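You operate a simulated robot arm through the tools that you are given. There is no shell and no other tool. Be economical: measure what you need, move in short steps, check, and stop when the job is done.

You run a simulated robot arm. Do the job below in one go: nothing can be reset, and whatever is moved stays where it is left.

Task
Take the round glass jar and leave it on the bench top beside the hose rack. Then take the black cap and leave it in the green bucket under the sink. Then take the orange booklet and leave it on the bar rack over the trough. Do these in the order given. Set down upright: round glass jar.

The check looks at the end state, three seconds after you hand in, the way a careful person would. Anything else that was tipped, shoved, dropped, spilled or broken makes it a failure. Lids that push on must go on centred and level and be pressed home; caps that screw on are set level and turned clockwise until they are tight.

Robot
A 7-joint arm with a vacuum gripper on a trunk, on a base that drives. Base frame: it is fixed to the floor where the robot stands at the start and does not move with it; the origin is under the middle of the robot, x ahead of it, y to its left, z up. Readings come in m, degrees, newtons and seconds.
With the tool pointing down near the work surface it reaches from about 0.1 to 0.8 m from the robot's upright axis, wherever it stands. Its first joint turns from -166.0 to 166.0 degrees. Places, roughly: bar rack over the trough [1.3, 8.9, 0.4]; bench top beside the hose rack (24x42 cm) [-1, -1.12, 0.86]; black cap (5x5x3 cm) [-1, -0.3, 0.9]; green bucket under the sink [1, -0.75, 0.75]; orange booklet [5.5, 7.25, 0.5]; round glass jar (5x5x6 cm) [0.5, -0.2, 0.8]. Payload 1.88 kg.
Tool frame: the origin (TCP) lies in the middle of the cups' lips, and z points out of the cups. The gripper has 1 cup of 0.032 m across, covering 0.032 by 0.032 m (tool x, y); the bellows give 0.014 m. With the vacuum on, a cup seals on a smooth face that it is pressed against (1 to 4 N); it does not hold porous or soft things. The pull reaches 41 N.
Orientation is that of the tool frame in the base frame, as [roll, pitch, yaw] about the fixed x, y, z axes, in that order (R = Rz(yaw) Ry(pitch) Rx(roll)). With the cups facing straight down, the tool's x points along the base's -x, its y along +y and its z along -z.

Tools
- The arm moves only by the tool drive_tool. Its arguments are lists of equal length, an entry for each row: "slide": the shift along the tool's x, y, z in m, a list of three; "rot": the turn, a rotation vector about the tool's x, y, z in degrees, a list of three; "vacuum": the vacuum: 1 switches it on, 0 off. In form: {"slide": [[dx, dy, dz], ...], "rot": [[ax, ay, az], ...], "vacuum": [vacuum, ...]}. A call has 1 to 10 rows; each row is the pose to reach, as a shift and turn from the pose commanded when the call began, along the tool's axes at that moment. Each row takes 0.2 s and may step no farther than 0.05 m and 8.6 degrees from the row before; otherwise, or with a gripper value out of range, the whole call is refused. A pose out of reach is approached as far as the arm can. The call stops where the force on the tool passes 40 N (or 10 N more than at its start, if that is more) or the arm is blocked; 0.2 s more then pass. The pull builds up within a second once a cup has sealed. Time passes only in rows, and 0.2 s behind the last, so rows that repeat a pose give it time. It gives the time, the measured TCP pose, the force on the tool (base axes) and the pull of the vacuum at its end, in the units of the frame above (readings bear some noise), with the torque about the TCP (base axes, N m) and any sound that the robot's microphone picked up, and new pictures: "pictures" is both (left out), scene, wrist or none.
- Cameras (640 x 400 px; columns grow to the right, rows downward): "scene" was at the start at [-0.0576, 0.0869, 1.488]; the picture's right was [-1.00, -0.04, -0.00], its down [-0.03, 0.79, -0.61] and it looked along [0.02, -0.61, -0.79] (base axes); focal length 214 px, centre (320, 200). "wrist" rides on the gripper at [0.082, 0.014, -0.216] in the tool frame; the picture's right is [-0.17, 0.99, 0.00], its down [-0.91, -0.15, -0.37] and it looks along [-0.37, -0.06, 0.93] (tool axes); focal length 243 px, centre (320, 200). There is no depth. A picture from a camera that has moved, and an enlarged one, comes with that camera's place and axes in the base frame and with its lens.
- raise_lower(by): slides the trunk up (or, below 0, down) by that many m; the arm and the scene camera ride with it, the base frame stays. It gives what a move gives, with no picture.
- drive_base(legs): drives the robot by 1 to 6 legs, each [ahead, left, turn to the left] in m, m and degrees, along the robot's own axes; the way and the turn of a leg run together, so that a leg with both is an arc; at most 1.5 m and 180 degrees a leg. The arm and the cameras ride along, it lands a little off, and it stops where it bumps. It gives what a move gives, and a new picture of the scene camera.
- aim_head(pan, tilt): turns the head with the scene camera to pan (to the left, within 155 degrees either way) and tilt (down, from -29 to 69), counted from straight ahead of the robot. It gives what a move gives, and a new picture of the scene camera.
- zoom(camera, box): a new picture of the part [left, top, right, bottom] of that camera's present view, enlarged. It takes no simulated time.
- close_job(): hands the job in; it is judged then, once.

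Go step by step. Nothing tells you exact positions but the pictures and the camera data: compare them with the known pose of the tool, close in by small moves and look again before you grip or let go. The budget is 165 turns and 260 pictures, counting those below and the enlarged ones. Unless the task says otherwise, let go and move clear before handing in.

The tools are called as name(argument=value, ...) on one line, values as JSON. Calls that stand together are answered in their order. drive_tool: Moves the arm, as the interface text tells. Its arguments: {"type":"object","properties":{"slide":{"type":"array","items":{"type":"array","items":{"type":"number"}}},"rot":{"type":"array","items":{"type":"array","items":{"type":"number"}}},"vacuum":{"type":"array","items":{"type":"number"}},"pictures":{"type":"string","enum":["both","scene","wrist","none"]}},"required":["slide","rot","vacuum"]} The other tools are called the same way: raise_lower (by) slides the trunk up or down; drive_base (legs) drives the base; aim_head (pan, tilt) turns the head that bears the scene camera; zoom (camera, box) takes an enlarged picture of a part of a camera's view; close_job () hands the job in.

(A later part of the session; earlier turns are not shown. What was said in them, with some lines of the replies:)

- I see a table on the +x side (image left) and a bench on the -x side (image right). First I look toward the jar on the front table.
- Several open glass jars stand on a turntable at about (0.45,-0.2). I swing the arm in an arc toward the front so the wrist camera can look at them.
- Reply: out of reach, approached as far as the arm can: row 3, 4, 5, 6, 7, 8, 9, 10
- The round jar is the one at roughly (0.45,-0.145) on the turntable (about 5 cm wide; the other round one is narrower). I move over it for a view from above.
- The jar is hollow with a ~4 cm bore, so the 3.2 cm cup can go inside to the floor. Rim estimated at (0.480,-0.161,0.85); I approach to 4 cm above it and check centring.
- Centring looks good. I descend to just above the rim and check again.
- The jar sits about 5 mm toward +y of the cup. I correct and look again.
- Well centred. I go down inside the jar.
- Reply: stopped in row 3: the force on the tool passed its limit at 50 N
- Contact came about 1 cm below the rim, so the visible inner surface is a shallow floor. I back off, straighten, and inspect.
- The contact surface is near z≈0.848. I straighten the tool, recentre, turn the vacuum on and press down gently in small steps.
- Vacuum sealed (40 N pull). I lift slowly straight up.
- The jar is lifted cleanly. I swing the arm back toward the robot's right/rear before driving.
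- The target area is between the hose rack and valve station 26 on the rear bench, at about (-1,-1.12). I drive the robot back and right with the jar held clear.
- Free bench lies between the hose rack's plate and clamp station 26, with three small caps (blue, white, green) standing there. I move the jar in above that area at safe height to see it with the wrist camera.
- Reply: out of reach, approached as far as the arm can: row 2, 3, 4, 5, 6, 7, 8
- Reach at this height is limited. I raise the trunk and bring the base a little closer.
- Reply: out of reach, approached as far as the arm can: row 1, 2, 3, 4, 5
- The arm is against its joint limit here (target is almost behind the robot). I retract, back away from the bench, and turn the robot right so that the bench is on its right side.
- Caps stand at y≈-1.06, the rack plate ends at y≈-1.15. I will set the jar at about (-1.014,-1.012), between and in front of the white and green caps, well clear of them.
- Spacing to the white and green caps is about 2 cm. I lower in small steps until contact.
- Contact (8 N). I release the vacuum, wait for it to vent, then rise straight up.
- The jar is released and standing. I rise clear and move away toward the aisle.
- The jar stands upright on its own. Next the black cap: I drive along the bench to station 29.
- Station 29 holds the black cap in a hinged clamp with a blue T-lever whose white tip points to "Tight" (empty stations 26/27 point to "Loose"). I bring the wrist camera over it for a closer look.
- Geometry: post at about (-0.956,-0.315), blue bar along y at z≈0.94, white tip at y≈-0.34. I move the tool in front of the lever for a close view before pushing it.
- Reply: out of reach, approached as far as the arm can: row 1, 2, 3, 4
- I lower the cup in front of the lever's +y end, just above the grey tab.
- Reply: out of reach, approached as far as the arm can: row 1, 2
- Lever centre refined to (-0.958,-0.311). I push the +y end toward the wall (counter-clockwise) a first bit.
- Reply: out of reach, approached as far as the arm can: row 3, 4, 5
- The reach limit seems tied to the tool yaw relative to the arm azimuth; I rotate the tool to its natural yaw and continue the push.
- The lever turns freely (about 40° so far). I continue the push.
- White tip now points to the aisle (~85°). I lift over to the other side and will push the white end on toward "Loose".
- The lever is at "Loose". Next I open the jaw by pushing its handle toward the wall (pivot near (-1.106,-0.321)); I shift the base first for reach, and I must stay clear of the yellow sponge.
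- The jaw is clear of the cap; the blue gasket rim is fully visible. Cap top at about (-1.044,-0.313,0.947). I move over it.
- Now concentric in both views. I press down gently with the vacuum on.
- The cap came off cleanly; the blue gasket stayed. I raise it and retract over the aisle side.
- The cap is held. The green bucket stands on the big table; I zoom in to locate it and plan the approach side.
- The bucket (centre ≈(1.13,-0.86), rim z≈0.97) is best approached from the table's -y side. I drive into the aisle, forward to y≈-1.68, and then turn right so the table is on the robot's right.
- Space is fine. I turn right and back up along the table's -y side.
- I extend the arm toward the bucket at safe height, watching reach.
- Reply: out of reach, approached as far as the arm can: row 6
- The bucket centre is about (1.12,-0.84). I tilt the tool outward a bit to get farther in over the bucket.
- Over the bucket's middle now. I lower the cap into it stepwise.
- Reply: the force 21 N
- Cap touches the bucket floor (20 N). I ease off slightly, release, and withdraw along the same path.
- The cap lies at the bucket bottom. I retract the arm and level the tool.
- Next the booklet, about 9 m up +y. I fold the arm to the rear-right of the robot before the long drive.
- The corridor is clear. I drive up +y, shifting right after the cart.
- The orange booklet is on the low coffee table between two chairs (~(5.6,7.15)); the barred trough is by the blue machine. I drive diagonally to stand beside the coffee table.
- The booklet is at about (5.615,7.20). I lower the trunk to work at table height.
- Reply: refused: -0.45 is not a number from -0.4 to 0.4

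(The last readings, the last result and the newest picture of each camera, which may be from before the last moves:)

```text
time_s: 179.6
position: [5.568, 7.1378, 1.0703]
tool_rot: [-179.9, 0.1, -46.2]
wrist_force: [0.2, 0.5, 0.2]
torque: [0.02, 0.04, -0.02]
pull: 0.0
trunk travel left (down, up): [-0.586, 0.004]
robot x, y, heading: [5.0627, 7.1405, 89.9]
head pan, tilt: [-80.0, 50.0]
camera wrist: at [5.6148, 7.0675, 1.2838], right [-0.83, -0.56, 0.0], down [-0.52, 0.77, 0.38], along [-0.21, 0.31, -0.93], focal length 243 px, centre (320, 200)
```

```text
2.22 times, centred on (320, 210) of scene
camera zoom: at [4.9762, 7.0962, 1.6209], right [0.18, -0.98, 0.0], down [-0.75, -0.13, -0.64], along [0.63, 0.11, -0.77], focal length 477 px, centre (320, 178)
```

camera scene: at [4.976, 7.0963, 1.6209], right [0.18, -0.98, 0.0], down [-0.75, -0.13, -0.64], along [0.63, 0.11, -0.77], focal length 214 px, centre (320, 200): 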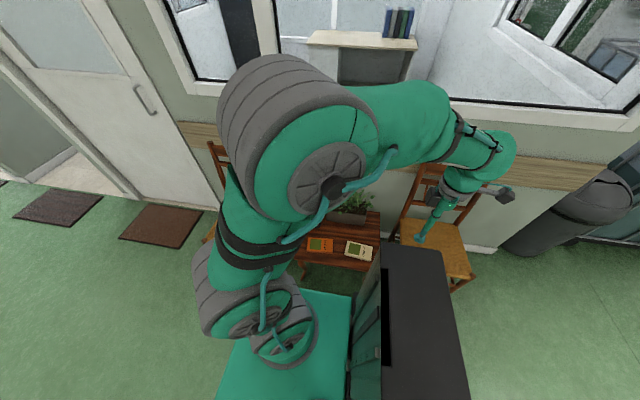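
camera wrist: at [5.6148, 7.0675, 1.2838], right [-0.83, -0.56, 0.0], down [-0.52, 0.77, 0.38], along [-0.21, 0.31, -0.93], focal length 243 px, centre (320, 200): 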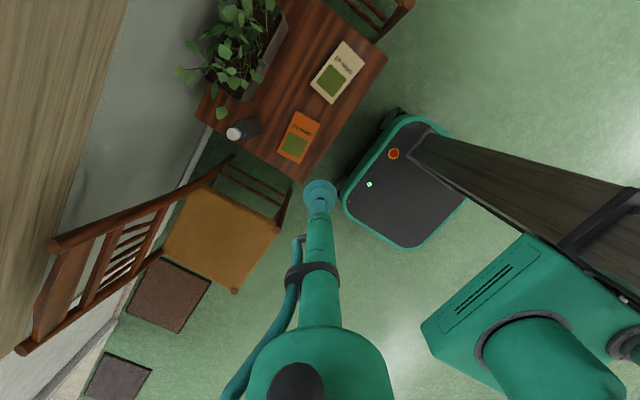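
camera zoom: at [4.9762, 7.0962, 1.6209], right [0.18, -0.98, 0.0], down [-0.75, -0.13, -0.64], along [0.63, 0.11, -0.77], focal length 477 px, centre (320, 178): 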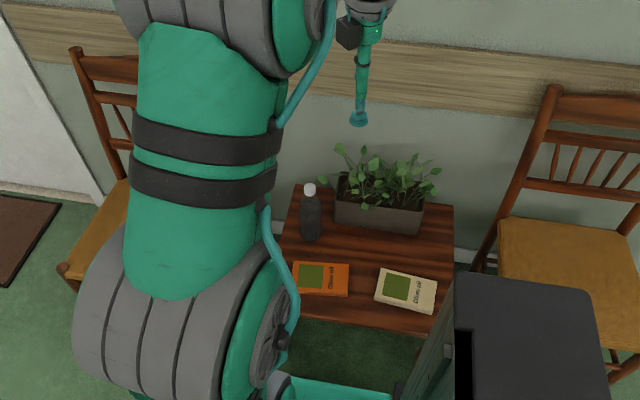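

raise_lower(by=-0.4)

zoom(camera="wrist", box=[160, 0, 480, 240])

```text
time_s: 183.4
position: [5.5675, 7.1381, 0.6692]
tool_rot: [-179.9, 0.1, -46.4]
wrist_force: [-0.5, 0.4, -0.3]
torque: [0.0, 0.0, -0.02]
pull: 0.0
trunk travel left (down, up): [-0.186, 0.404]
robot x, y, heading: [5.0623, 7.1477, 90.1]
head pan, tilt: [-80.0, 50.0]
```

```text
1.67 times, centred on (320, 120) of wrist
camera zoom: at [5.6145, 7.067, 0.8836], right [-0.83, -0.56, 0.0], down [-0.52, 0.77, 0.38], along [-0.21, 0.31, -0.93], focal length 404 px, centre (320, 333)
```

zoom: 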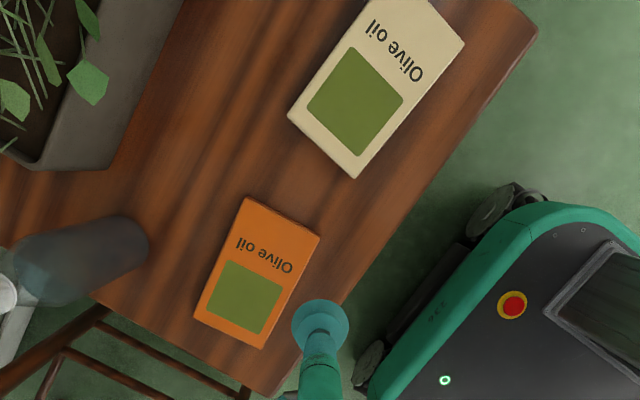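

Booklet top at z≈0.42, centre (5.614,7.200). I go down over its centre.

drive_tool(slide=[[-0.0064, -0.0382, 0.02], [-0.0127, -0.0764, 0.04], [-0.0127, -0.0764, 0.085], [-0.0127, -0.0764, 0.13], [-0.0127, -0.0764, 0.175], [-0.0127, -0.0764, 0.215], [-0.0127, -0.0764, 0.215]], rot=[[0, 0, 0], [0, 0, 0], [0, 0, 0], [0, 0, 0], [0, 0, 0], [0, 0, 0], [0, 0, 0]], vacuum=[0, 0, 0, 0, 0, 0, 0], pictures="wrist")

```text
time_s: 185.0
position: [5.6141, 7.2004, 0.4565]
tool_rot: [-179.9, 0.2, -46.2]
wrist_force: [0.2, -0.4, -0.6]
torque: [0.02, -0.03, -0.02]
pull: 0.0
trunk travel left (down, up): [-0.186, 0.404]
robot x, y, heading: [5.0605, 7.1433, 90.3]
head pan, tilt: [-80.0, 50.0]
camera wrist: at [5.6604, 7.1305, 0.6707], right [-0.83, -0.56, 0.0], down [-0.52, 0.77, 0.38], along [-0.21, 0.31, -0.93], focal length 243 px, centre (320, 200)
```

wrist: 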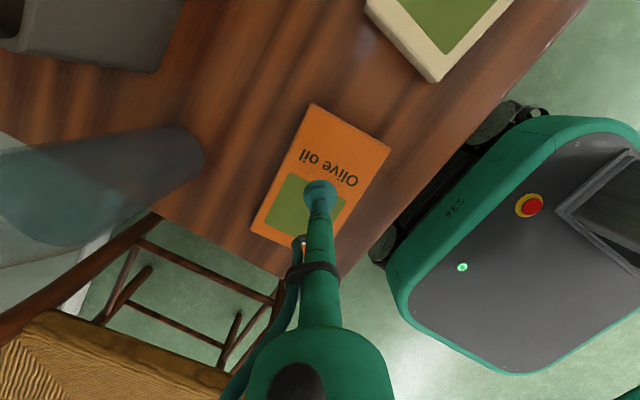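

Centred over the booklet. I press down gently with vacuum on.

drive_tool(slide=[[0, 0, 0.015], [0, 0, 0.025], [0, 0, 0.03], [0, 0, 0.034]], rot=[[0, 0, 0], [0, 0, 0], [0, 0, 0], [0, 0, 0]], vacuum=[1, 1, 1, 1], pictures="none")

```text
time_s: 186.0
position: [5.6129, 7.2, 0.4199]
tool_rot: [-180.0, 0.2, -46.3]
wrist_force: [-0.4, 1.4, 1.0]
torque: [-0.05, 0.03, -0.03]
pull: 40.9
trunk travel left (down, up): [-0.186, 0.404]
robot x, y, heading: [5.0625, 7.1446, 89.9]
head pan, tilt: [-80.0, 50.0]
```

drive_tool(slide=[[0, 0, -0.003], [0, 0, -0.015], [0, 0, -0.045], [0, 0, -0.09], [0, 0, -0.135], [0, 0, -0.18], [0, 0, -0.22]], rot=[[0, 0, 0], [0, 0, 0], [0, 0, 0], [0, 0, 0], [0, 0, 0], [0, 0, 0], [0, 0, 0]], vacuum=[1, 1, 1, 1, 1, 1, 1], pictures="wrist")

```text
time_s: 187.6
position: [5.6106, 7.1988, 0.639]
tool_rot: [-179.9, 0.2, -46.2]
wrist_force: [0.2, -0.1, -1.8]
torque: [-0.03, 0.0, -0.03]
pull: 40.4
trunk travel left (down, up): [-0.186, 0.404]
robot x, y, heading: [5.0592, 7.1454, 90.0]
head pan, tilt: [-80.0, 50.0]
camera wrist: at [5.657, 7.1281, 0.8527], right [-0.83, -0.56, 0.0], down [-0.52, 0.77, 0.38], along [-0.21, 0.31, -0.93], focal length 243 px, centre (320, 200)
```

wrist: 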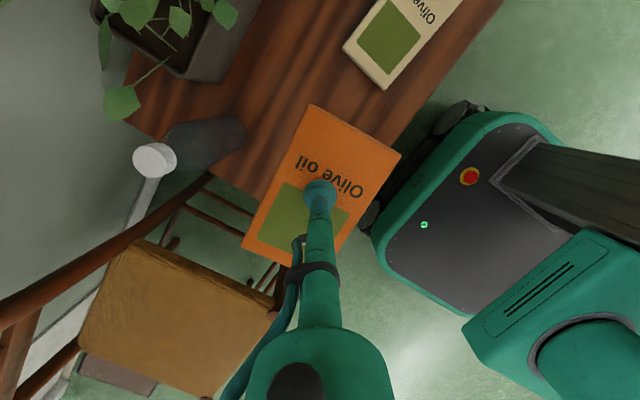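

The booklet is held. I drive away from the table toward the machine side and look at the trough.

drive_base(legs=[[0, 1.0, 0], [0.3, 1.2, 0]])

aim_head(pan=50, tilt=30)

```text
time_s: 198.8
position: [3.3908, 7.5165, 0.6371]
tool_rot: [-179.9, 0.2, -48.3]
wrist_force: [-0.8, 0.4, -2.9]
torque: [-0.01, -0.01, 0.0]
pull: 40.2
trunk travel left (down, up): [-0.186, 0.404]
robot x, y, heading: [2.8431, 7.4837, 88.5]
head pan, tilt: [-80.0, 50.0]
camera scene: at [2.753, 7.4367, 1.2209], right [0.14, -0.99, 0.0], down [-0.76, -0.11, -0.64], along [0.64, 0.09, -0.77], focal length 214 px, centre (320, 200)
```

scene: 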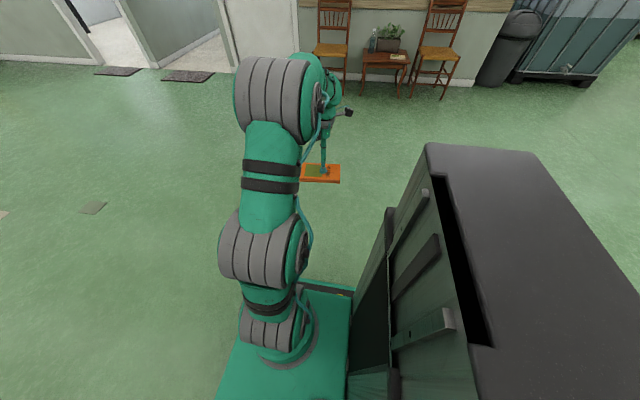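

```text
time_s: 200.9
position: [3.3901, 7.5177, 0.6386]
tool_rot: [-179.9, 0.2, -48.1]
wrist_force: [0.4, 0.4, -1.7]
torque: [-0.03, 0.01, -0.03]
pull: 40.2
trunk travel left (down, up): [-0.186, 0.404]
robot x, y, heading: [2.8397, 7.478, 88.1]
head pan, tilt: [50.0, 30.0]
camera scene: at [2.6094, 7.4861, 1.2504], right [0.67, 0.74, 0.0], down [0.37, -0.33, -0.87], along [-0.64, 0.58, -0.5], focal length 214 px, centre (320, 200)
```

scene: 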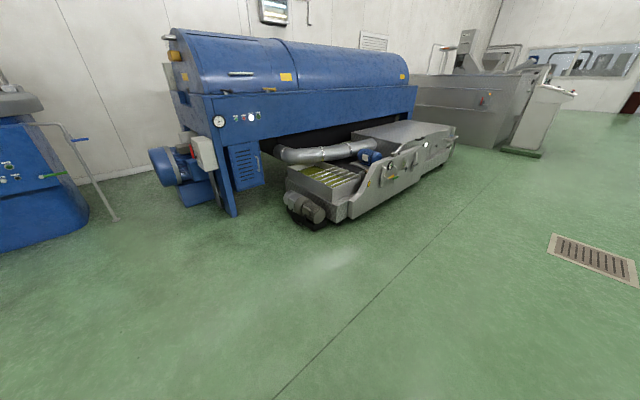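

zoom(camera="scene", box=[270, 130, 430, 230])

```text
4.00 times, centred on (350, 180) of scene
camera zoom: at [2.6094, 7.4861, 1.2504], right [0.67, 0.74, 0.0], down [0.37, -0.33, -0.87], along [-0.64, 0.58, -0.5], focal length 858 px, centre (200, 280)
```

zoom: 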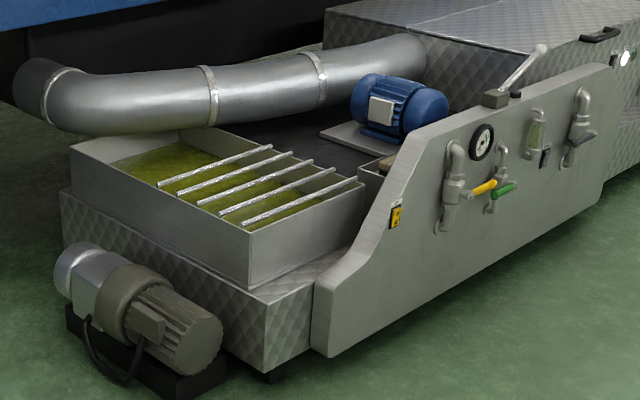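

The bar rack has five bars along y at x≈1.14…1.44, y≈8.69–9.06. I'll approach from its -y end: turn so the trough is on my right and drive nearer.

drive_base(legs=[[0, 0, 92], [1.2, -0.3, 0]])

aim_head(pan=-45, tilt=50)

```text
time_s: 210.9
position: [1.6163, 8.3359, 0.6382]
tool_rot: [-179.9, 0.0, 43.2]
wrist_force: [0.0, 0.0, -1.6]
torque: [0.02, -0.03, 0.0]
pull: 40.8
trunk travel left (down, up): [-0.186, 0.404]
robot x, y, heading: [1.665, 7.7886, 179.7]
head pan, tilt: [50.0, 30.0]
camera scene: at [1.6626, 7.5543, 1.2504], right [-0.76, 0.65, 0.0], down [0.32, 0.38, -0.87], along [-0.56, -0.66, -0.5], focal length 214 px, centre (320, 200)
```

scene: 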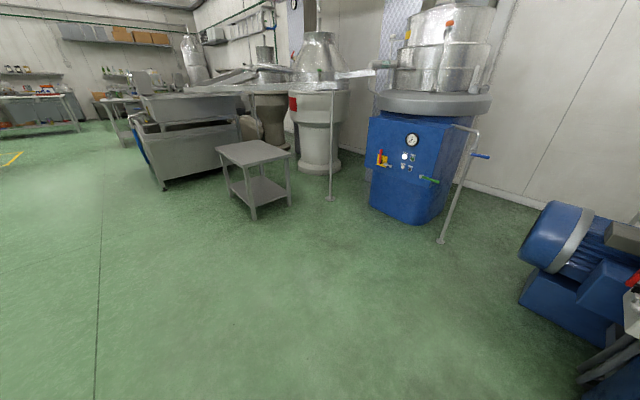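

```text
time_s: 212.7
position: [1.6165, 8.3358, 0.6379]
tool_rot: [-179.9, 0.1, 43.1]
wrist_force: [-0.3, 0.6, -0.8]
torque: [0.03, -0.03, 0.0]
pull: 40.4
trunk travel left (down, up): [-0.186, 0.404]
robot x, y, heading: [1.6664, 7.7917, 179.3]
head pan, tilt: [-45.0, 50.0]
camera scene: at [1.6674, 7.6779, 1.2209], right [0.71, 0.7, 0.0], down [0.54, -0.55, -0.64], along [-0.45, 0.46, -0.77], focal length 214 px, centre (320, 200)
```

scene: 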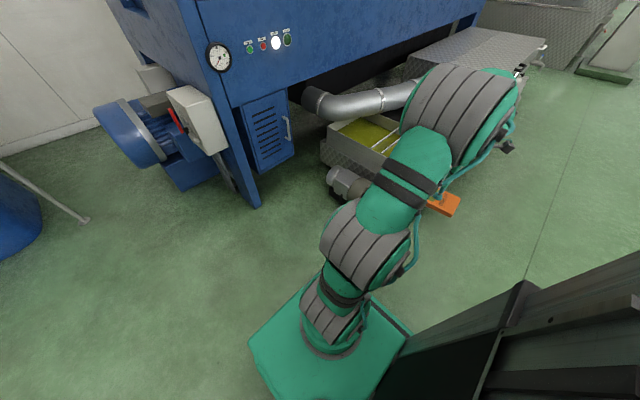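

drive_base(legs=[[0.3, -0.33, 0]])

zoom(camera="wrist", box=[0, 0, 640, 400])

```text
time_s: 215.4
position: [1.3223, 8.6738, 0.6377]
tool_rot: [-179.9, 0.0, 42.6]
wrist_force: [0.2, -0.2, -1.1]
torque: [0.0, -0.03, 0.0]
pull: 41.1
trunk travel left (down, up): [-0.186, 0.404]
robot x, y, heading: [1.3651, 8.1267, 179.0]
head pan, tilt: [-45.0, 50.0]
camera scene: at [1.3683, 8.0158, 1.2209], right [0.72, 0.69, 0.0], down [0.53, -0.55, -0.64], along [-0.45, 0.46, -0.77], focal length 214 px, centre (320, 200)
```

scene: 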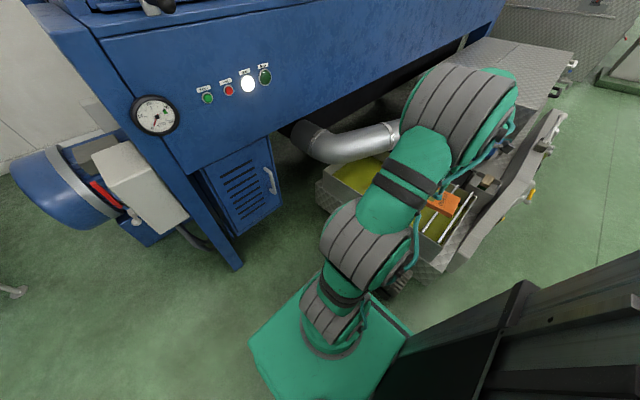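

```text
1.00 times, centred on (320, 200) of wrist (not enlarged: the box is as wide or as high as the picture)
camera zoom: at [1.3928, 8.7187, 0.8528], right [0.55, -0.84, 0.0], down [-0.78, -0.51, 0.38], along [-0.32, -0.2, -0.93], focal length 243 px, centre (320, 200)
```

zoom: 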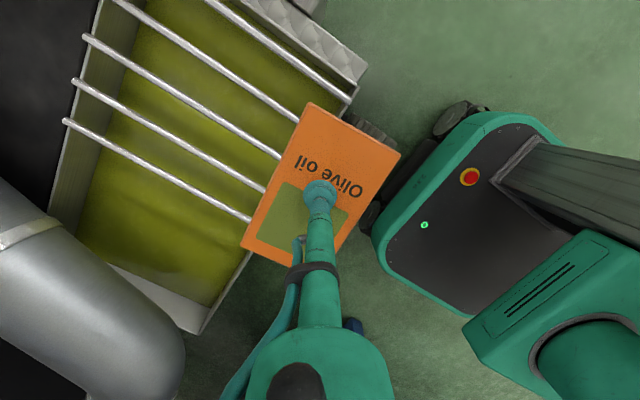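

Bars lie at x≈1.13,1.20,1.27,1.35,1.42. I aim for the booklet centre at (1.31,8.83), bridging the third and fourth bars with its long side across them.

drive_tool(slide=[[0.0242, -0.0307, 0.015], [0.0484, -0.0615, 0.03], [0.0726, -0.0922, 0.045], [0.0968, -0.1229, 0.06], [0.0968, -0.1229, 0.09], [0.0968, -0.1229, 0.12], [0.0968, -0.1229, 0.12]], rot=[[0, 0, 0], [0, 0, -0.5], [0, 0, -1], [0, 0, -1], [0, 0, -1], [0, 0, -1], [0, 0, -1]], vacuum=[1, 1, 1, 1, 1, 1, 1])

```text
time_s: 217.0
position: [1.3096, 8.8308, 0.5177]
tool_rot: [-179.9, 0.1, 43.7]
wrist_force: [0.3, 0.7, -1.7]
torque: [-0.01, -0.01, -0.04]
pull: 40.4
trunk travel left (down, up): [-0.186, 0.404]
robot x, y, heading: [1.3669, 8.129, 179.0]
head pan, tilt: [-45.0, 50.0]
camera scene: at [1.3683, 8.0158, 1.2209], right [0.72, 0.69, 0.0], down [0.53, -0.55, -0.64], along [-0.45, 0.46, -0.77], focal length 214 px, centre (320, 200)
camera wrist: at [1.3783, 8.8758, 0.7312], right [0.56, -0.83, 0.0], down [-0.77, -0.52, 0.38], along [-0.31, -0.21, -0.93], focal length 243 px, centre (320, 200)
```

scene: 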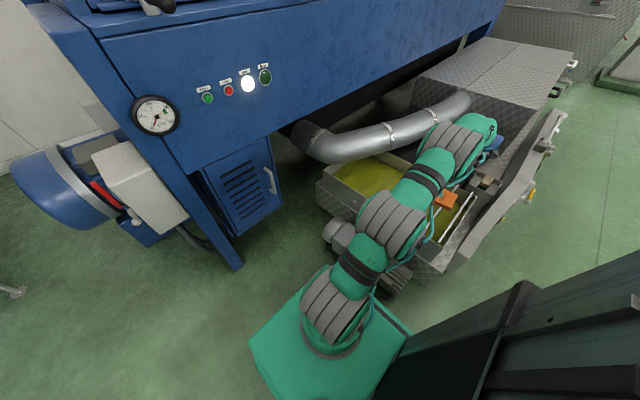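
wrist: 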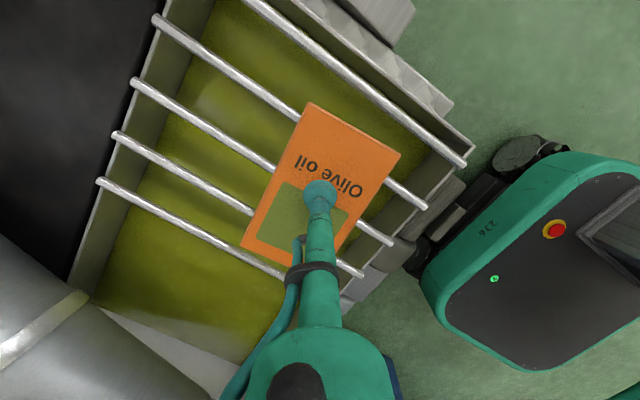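

Alignment is good: bars at x≈1.276 and 1.350 both lie under the booklet. I lower until contact.

drive_tool(slide=[[0.002, 0.002, 0.03], [0.002, 0.002, 0.055], [0.002, 0.002, 0.06], [0.002, 0.002, 0.065]], rot=[[0, 0, 0], [0, 0, 0], [0, 0, 0], [0, 0, 0]], vacuum=[1, 1, 1, 1], pictures="wrist")

```text
time_s: 218.0
position: [1.3117, 8.8324, 0.4523]
tool_rot: [-179.9, 0.1, 43.6]
wrist_force: [0.3, 0.2, -2.2]
torque: [-0.01, -0.03, 0.03]
pull: 40.2
trunk travel left (down, up): [-0.186, 0.404]
robot x, y, heading: [1.3643, 8.1285, 179.1]
head pan, tilt: [-45.0, 50.0]
camera wrist: at [1.3825, 8.8764, 0.6665], right [0.56, -0.83, 0.0], down [-0.77, -0.52, 0.38], along [-0.31, -0.21, -0.93], focal length 243 px, centre (320, 200)
```

wrist: 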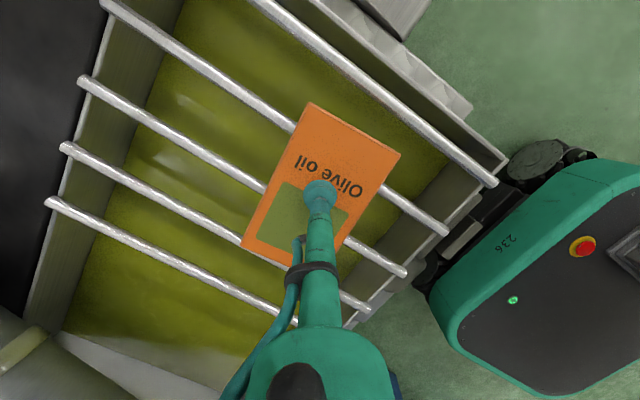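

drive_tool(slide=[[0, 0, 0.004], [0, 0, 0.008], [0, 0, 0.012]], rot=[[0, 0, 0], [0, 0, 0], [0, 0, 0]], vacuum=[1, 1, 1], pictures="none")

```text
time_s: 218.8
position: [1.3127, 8.8315, 0.4443]
tool_rot: [-179.6, -0.1, 43.6]
wrist_force: [-0.5, -4.7, 16.7]
torque: [-0.15, 0.01, -0.06]
pull: 41.1
trunk travel left (down, up): [-0.186, 0.404]
robot x, y, heading: [1.3657, 8.1293, 179.0]
head pan, tilt: [-45.0, 50.0]
```

Contact (17 N). I back off a few mm to near-zero load, release, wait, then rise slowly.

drive_tool(slide=[[0, 0, -0.004], [0, 0, -0.004], [0, 0, -0.004], [0, 0, -0.004], [0, 0, -0.004], [0, 0, -0.004], [0, 0, -0.008], [0, 0, -0.015]], rot=[[0, 0, 0], [0, 0, 0], [0, 0, 0], [0, 0, 0], [0, 0, 0], [0, 0, 0], [0, 0, 0], [0, 0, 0]], vacuum=[1, 0, 0, 0, 0, 0, 0, 0], pictures="wrist")

```text
time_s: 220.6
position: [1.3128, 8.8296, 0.4571]
tool_rot: [-179.9, 0.0, 43.6]
wrist_force: [0.2, -0.1, -0.3]
torque: [0.01, 0.02, -0.02]
pull: 0.2
trunk travel left (down, up): [-0.186, 0.404]
robot x, y, heading: [1.3647, 8.1261, 179.0]
head pan, tilt: [-45.0, 50.0]
camera wrist: at [1.3825, 8.8761, 0.6711], right [0.56, -0.83, 0.0], down [-0.77, -0.52, 0.38], along [-0.31, -0.21, -0.93], focal length 243 px, centre (320, 200)
```

wrist: 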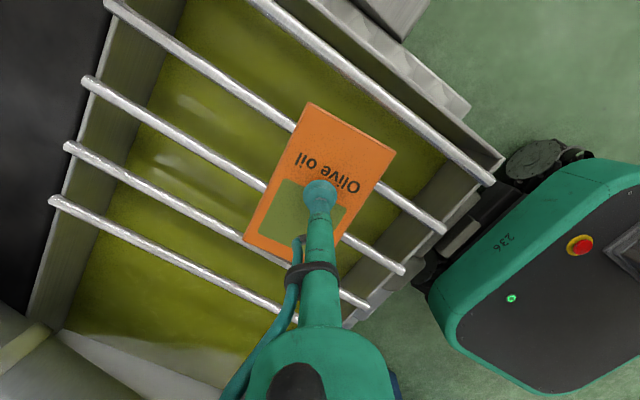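

Booklet is released and resting. I rise clear and retract.

drive_tool(slide=[[0, 0, -0.02], [0, 0, -0.06], [0, 0, -0.1], [0, 0, -0.14], [-0.027, 0.03, -0.16], [-0.054, 0.06, -0.17], [-0.08, 0.09, -0.18]], rot=[[0, 0, 0], [0, 0, 0], [0, 0, 0], [0, 0, 0], [0, 0, 0], [0, 0, 0], [0, 0, 0]], vacuum=[0, 0, 0, 0, 0, 0, 0])

```text
time_s: 222.2
position: [1.3174, 8.7094, 0.6354]
tool_rot: [-179.9, 0.2, 43.6]
wrist_force: [-0.1, -0.3, -0.5]
torque: [-0.05, -0.01, 0.02]
pull: 0.0
trunk travel left (down, up): [-0.186, 0.404]
robot x, y, heading: [1.3639, 8.1293, 179.1]
head pan, tilt: [-45.0, 50.0]
camera scene: at [1.3683, 8.0163, 1.2209], right [0.72, 0.69, 0.0], down [0.53, -0.55, -0.64], along [-0.45, 0.46, -0.77], focal length 214 px, centre (320, 200)
camera wrist: at [1.387, 8.756, 0.8486], right [0.56, -0.83, 0.0], down [-0.77, -0.52, 0.38], along [-0.31, -0.21, -0.93], focal length 243 px, centre (320, 200)
```

scene: 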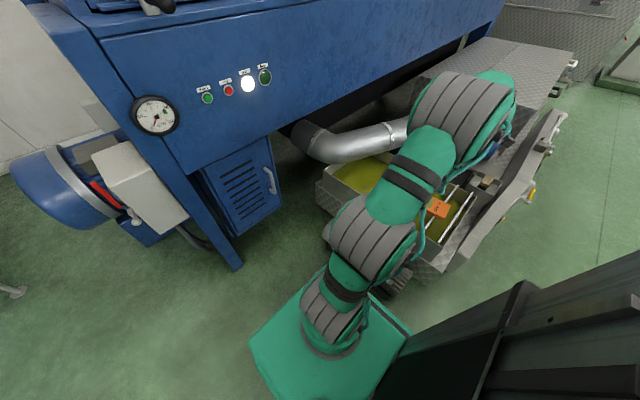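
wrist: 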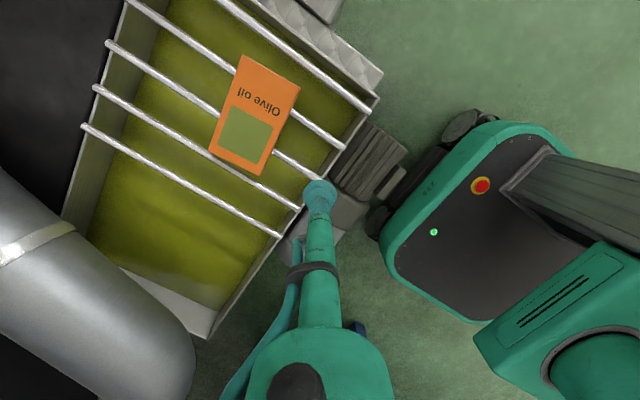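

The booklet lies flat across the bars, the cap is in the bucket, and the jar stands upright on the bench; the tool is clear of everything. I hand in.

close_job()

```text
The job is handed in.
```

I placed all three items in the order given and handed the job in; I don't have the check's result.

- **Round glass jar:** it stands upright on the bench top by the hose rack, at about (-1.01, -1.01). Three small caps stand between it and the rack, so it is about 11 cm from the centre you gave for that spot.
- **Black cap:** it lies at the bottom of the green bucket on the big table, the only green bucket I saw near the coordinates you gave. The cap was held in the clamp at station 29. I turned that clamp's lever to "Loose" and opened the jaw to free the cap, and I left both that way.
- **Orange booklet:** it lies flat across two bars of the rack over the trough.

While I was taking the jar, the tool pressed too hard on it and nudged the turntable it stood on. The turntable came back almost to its mark.
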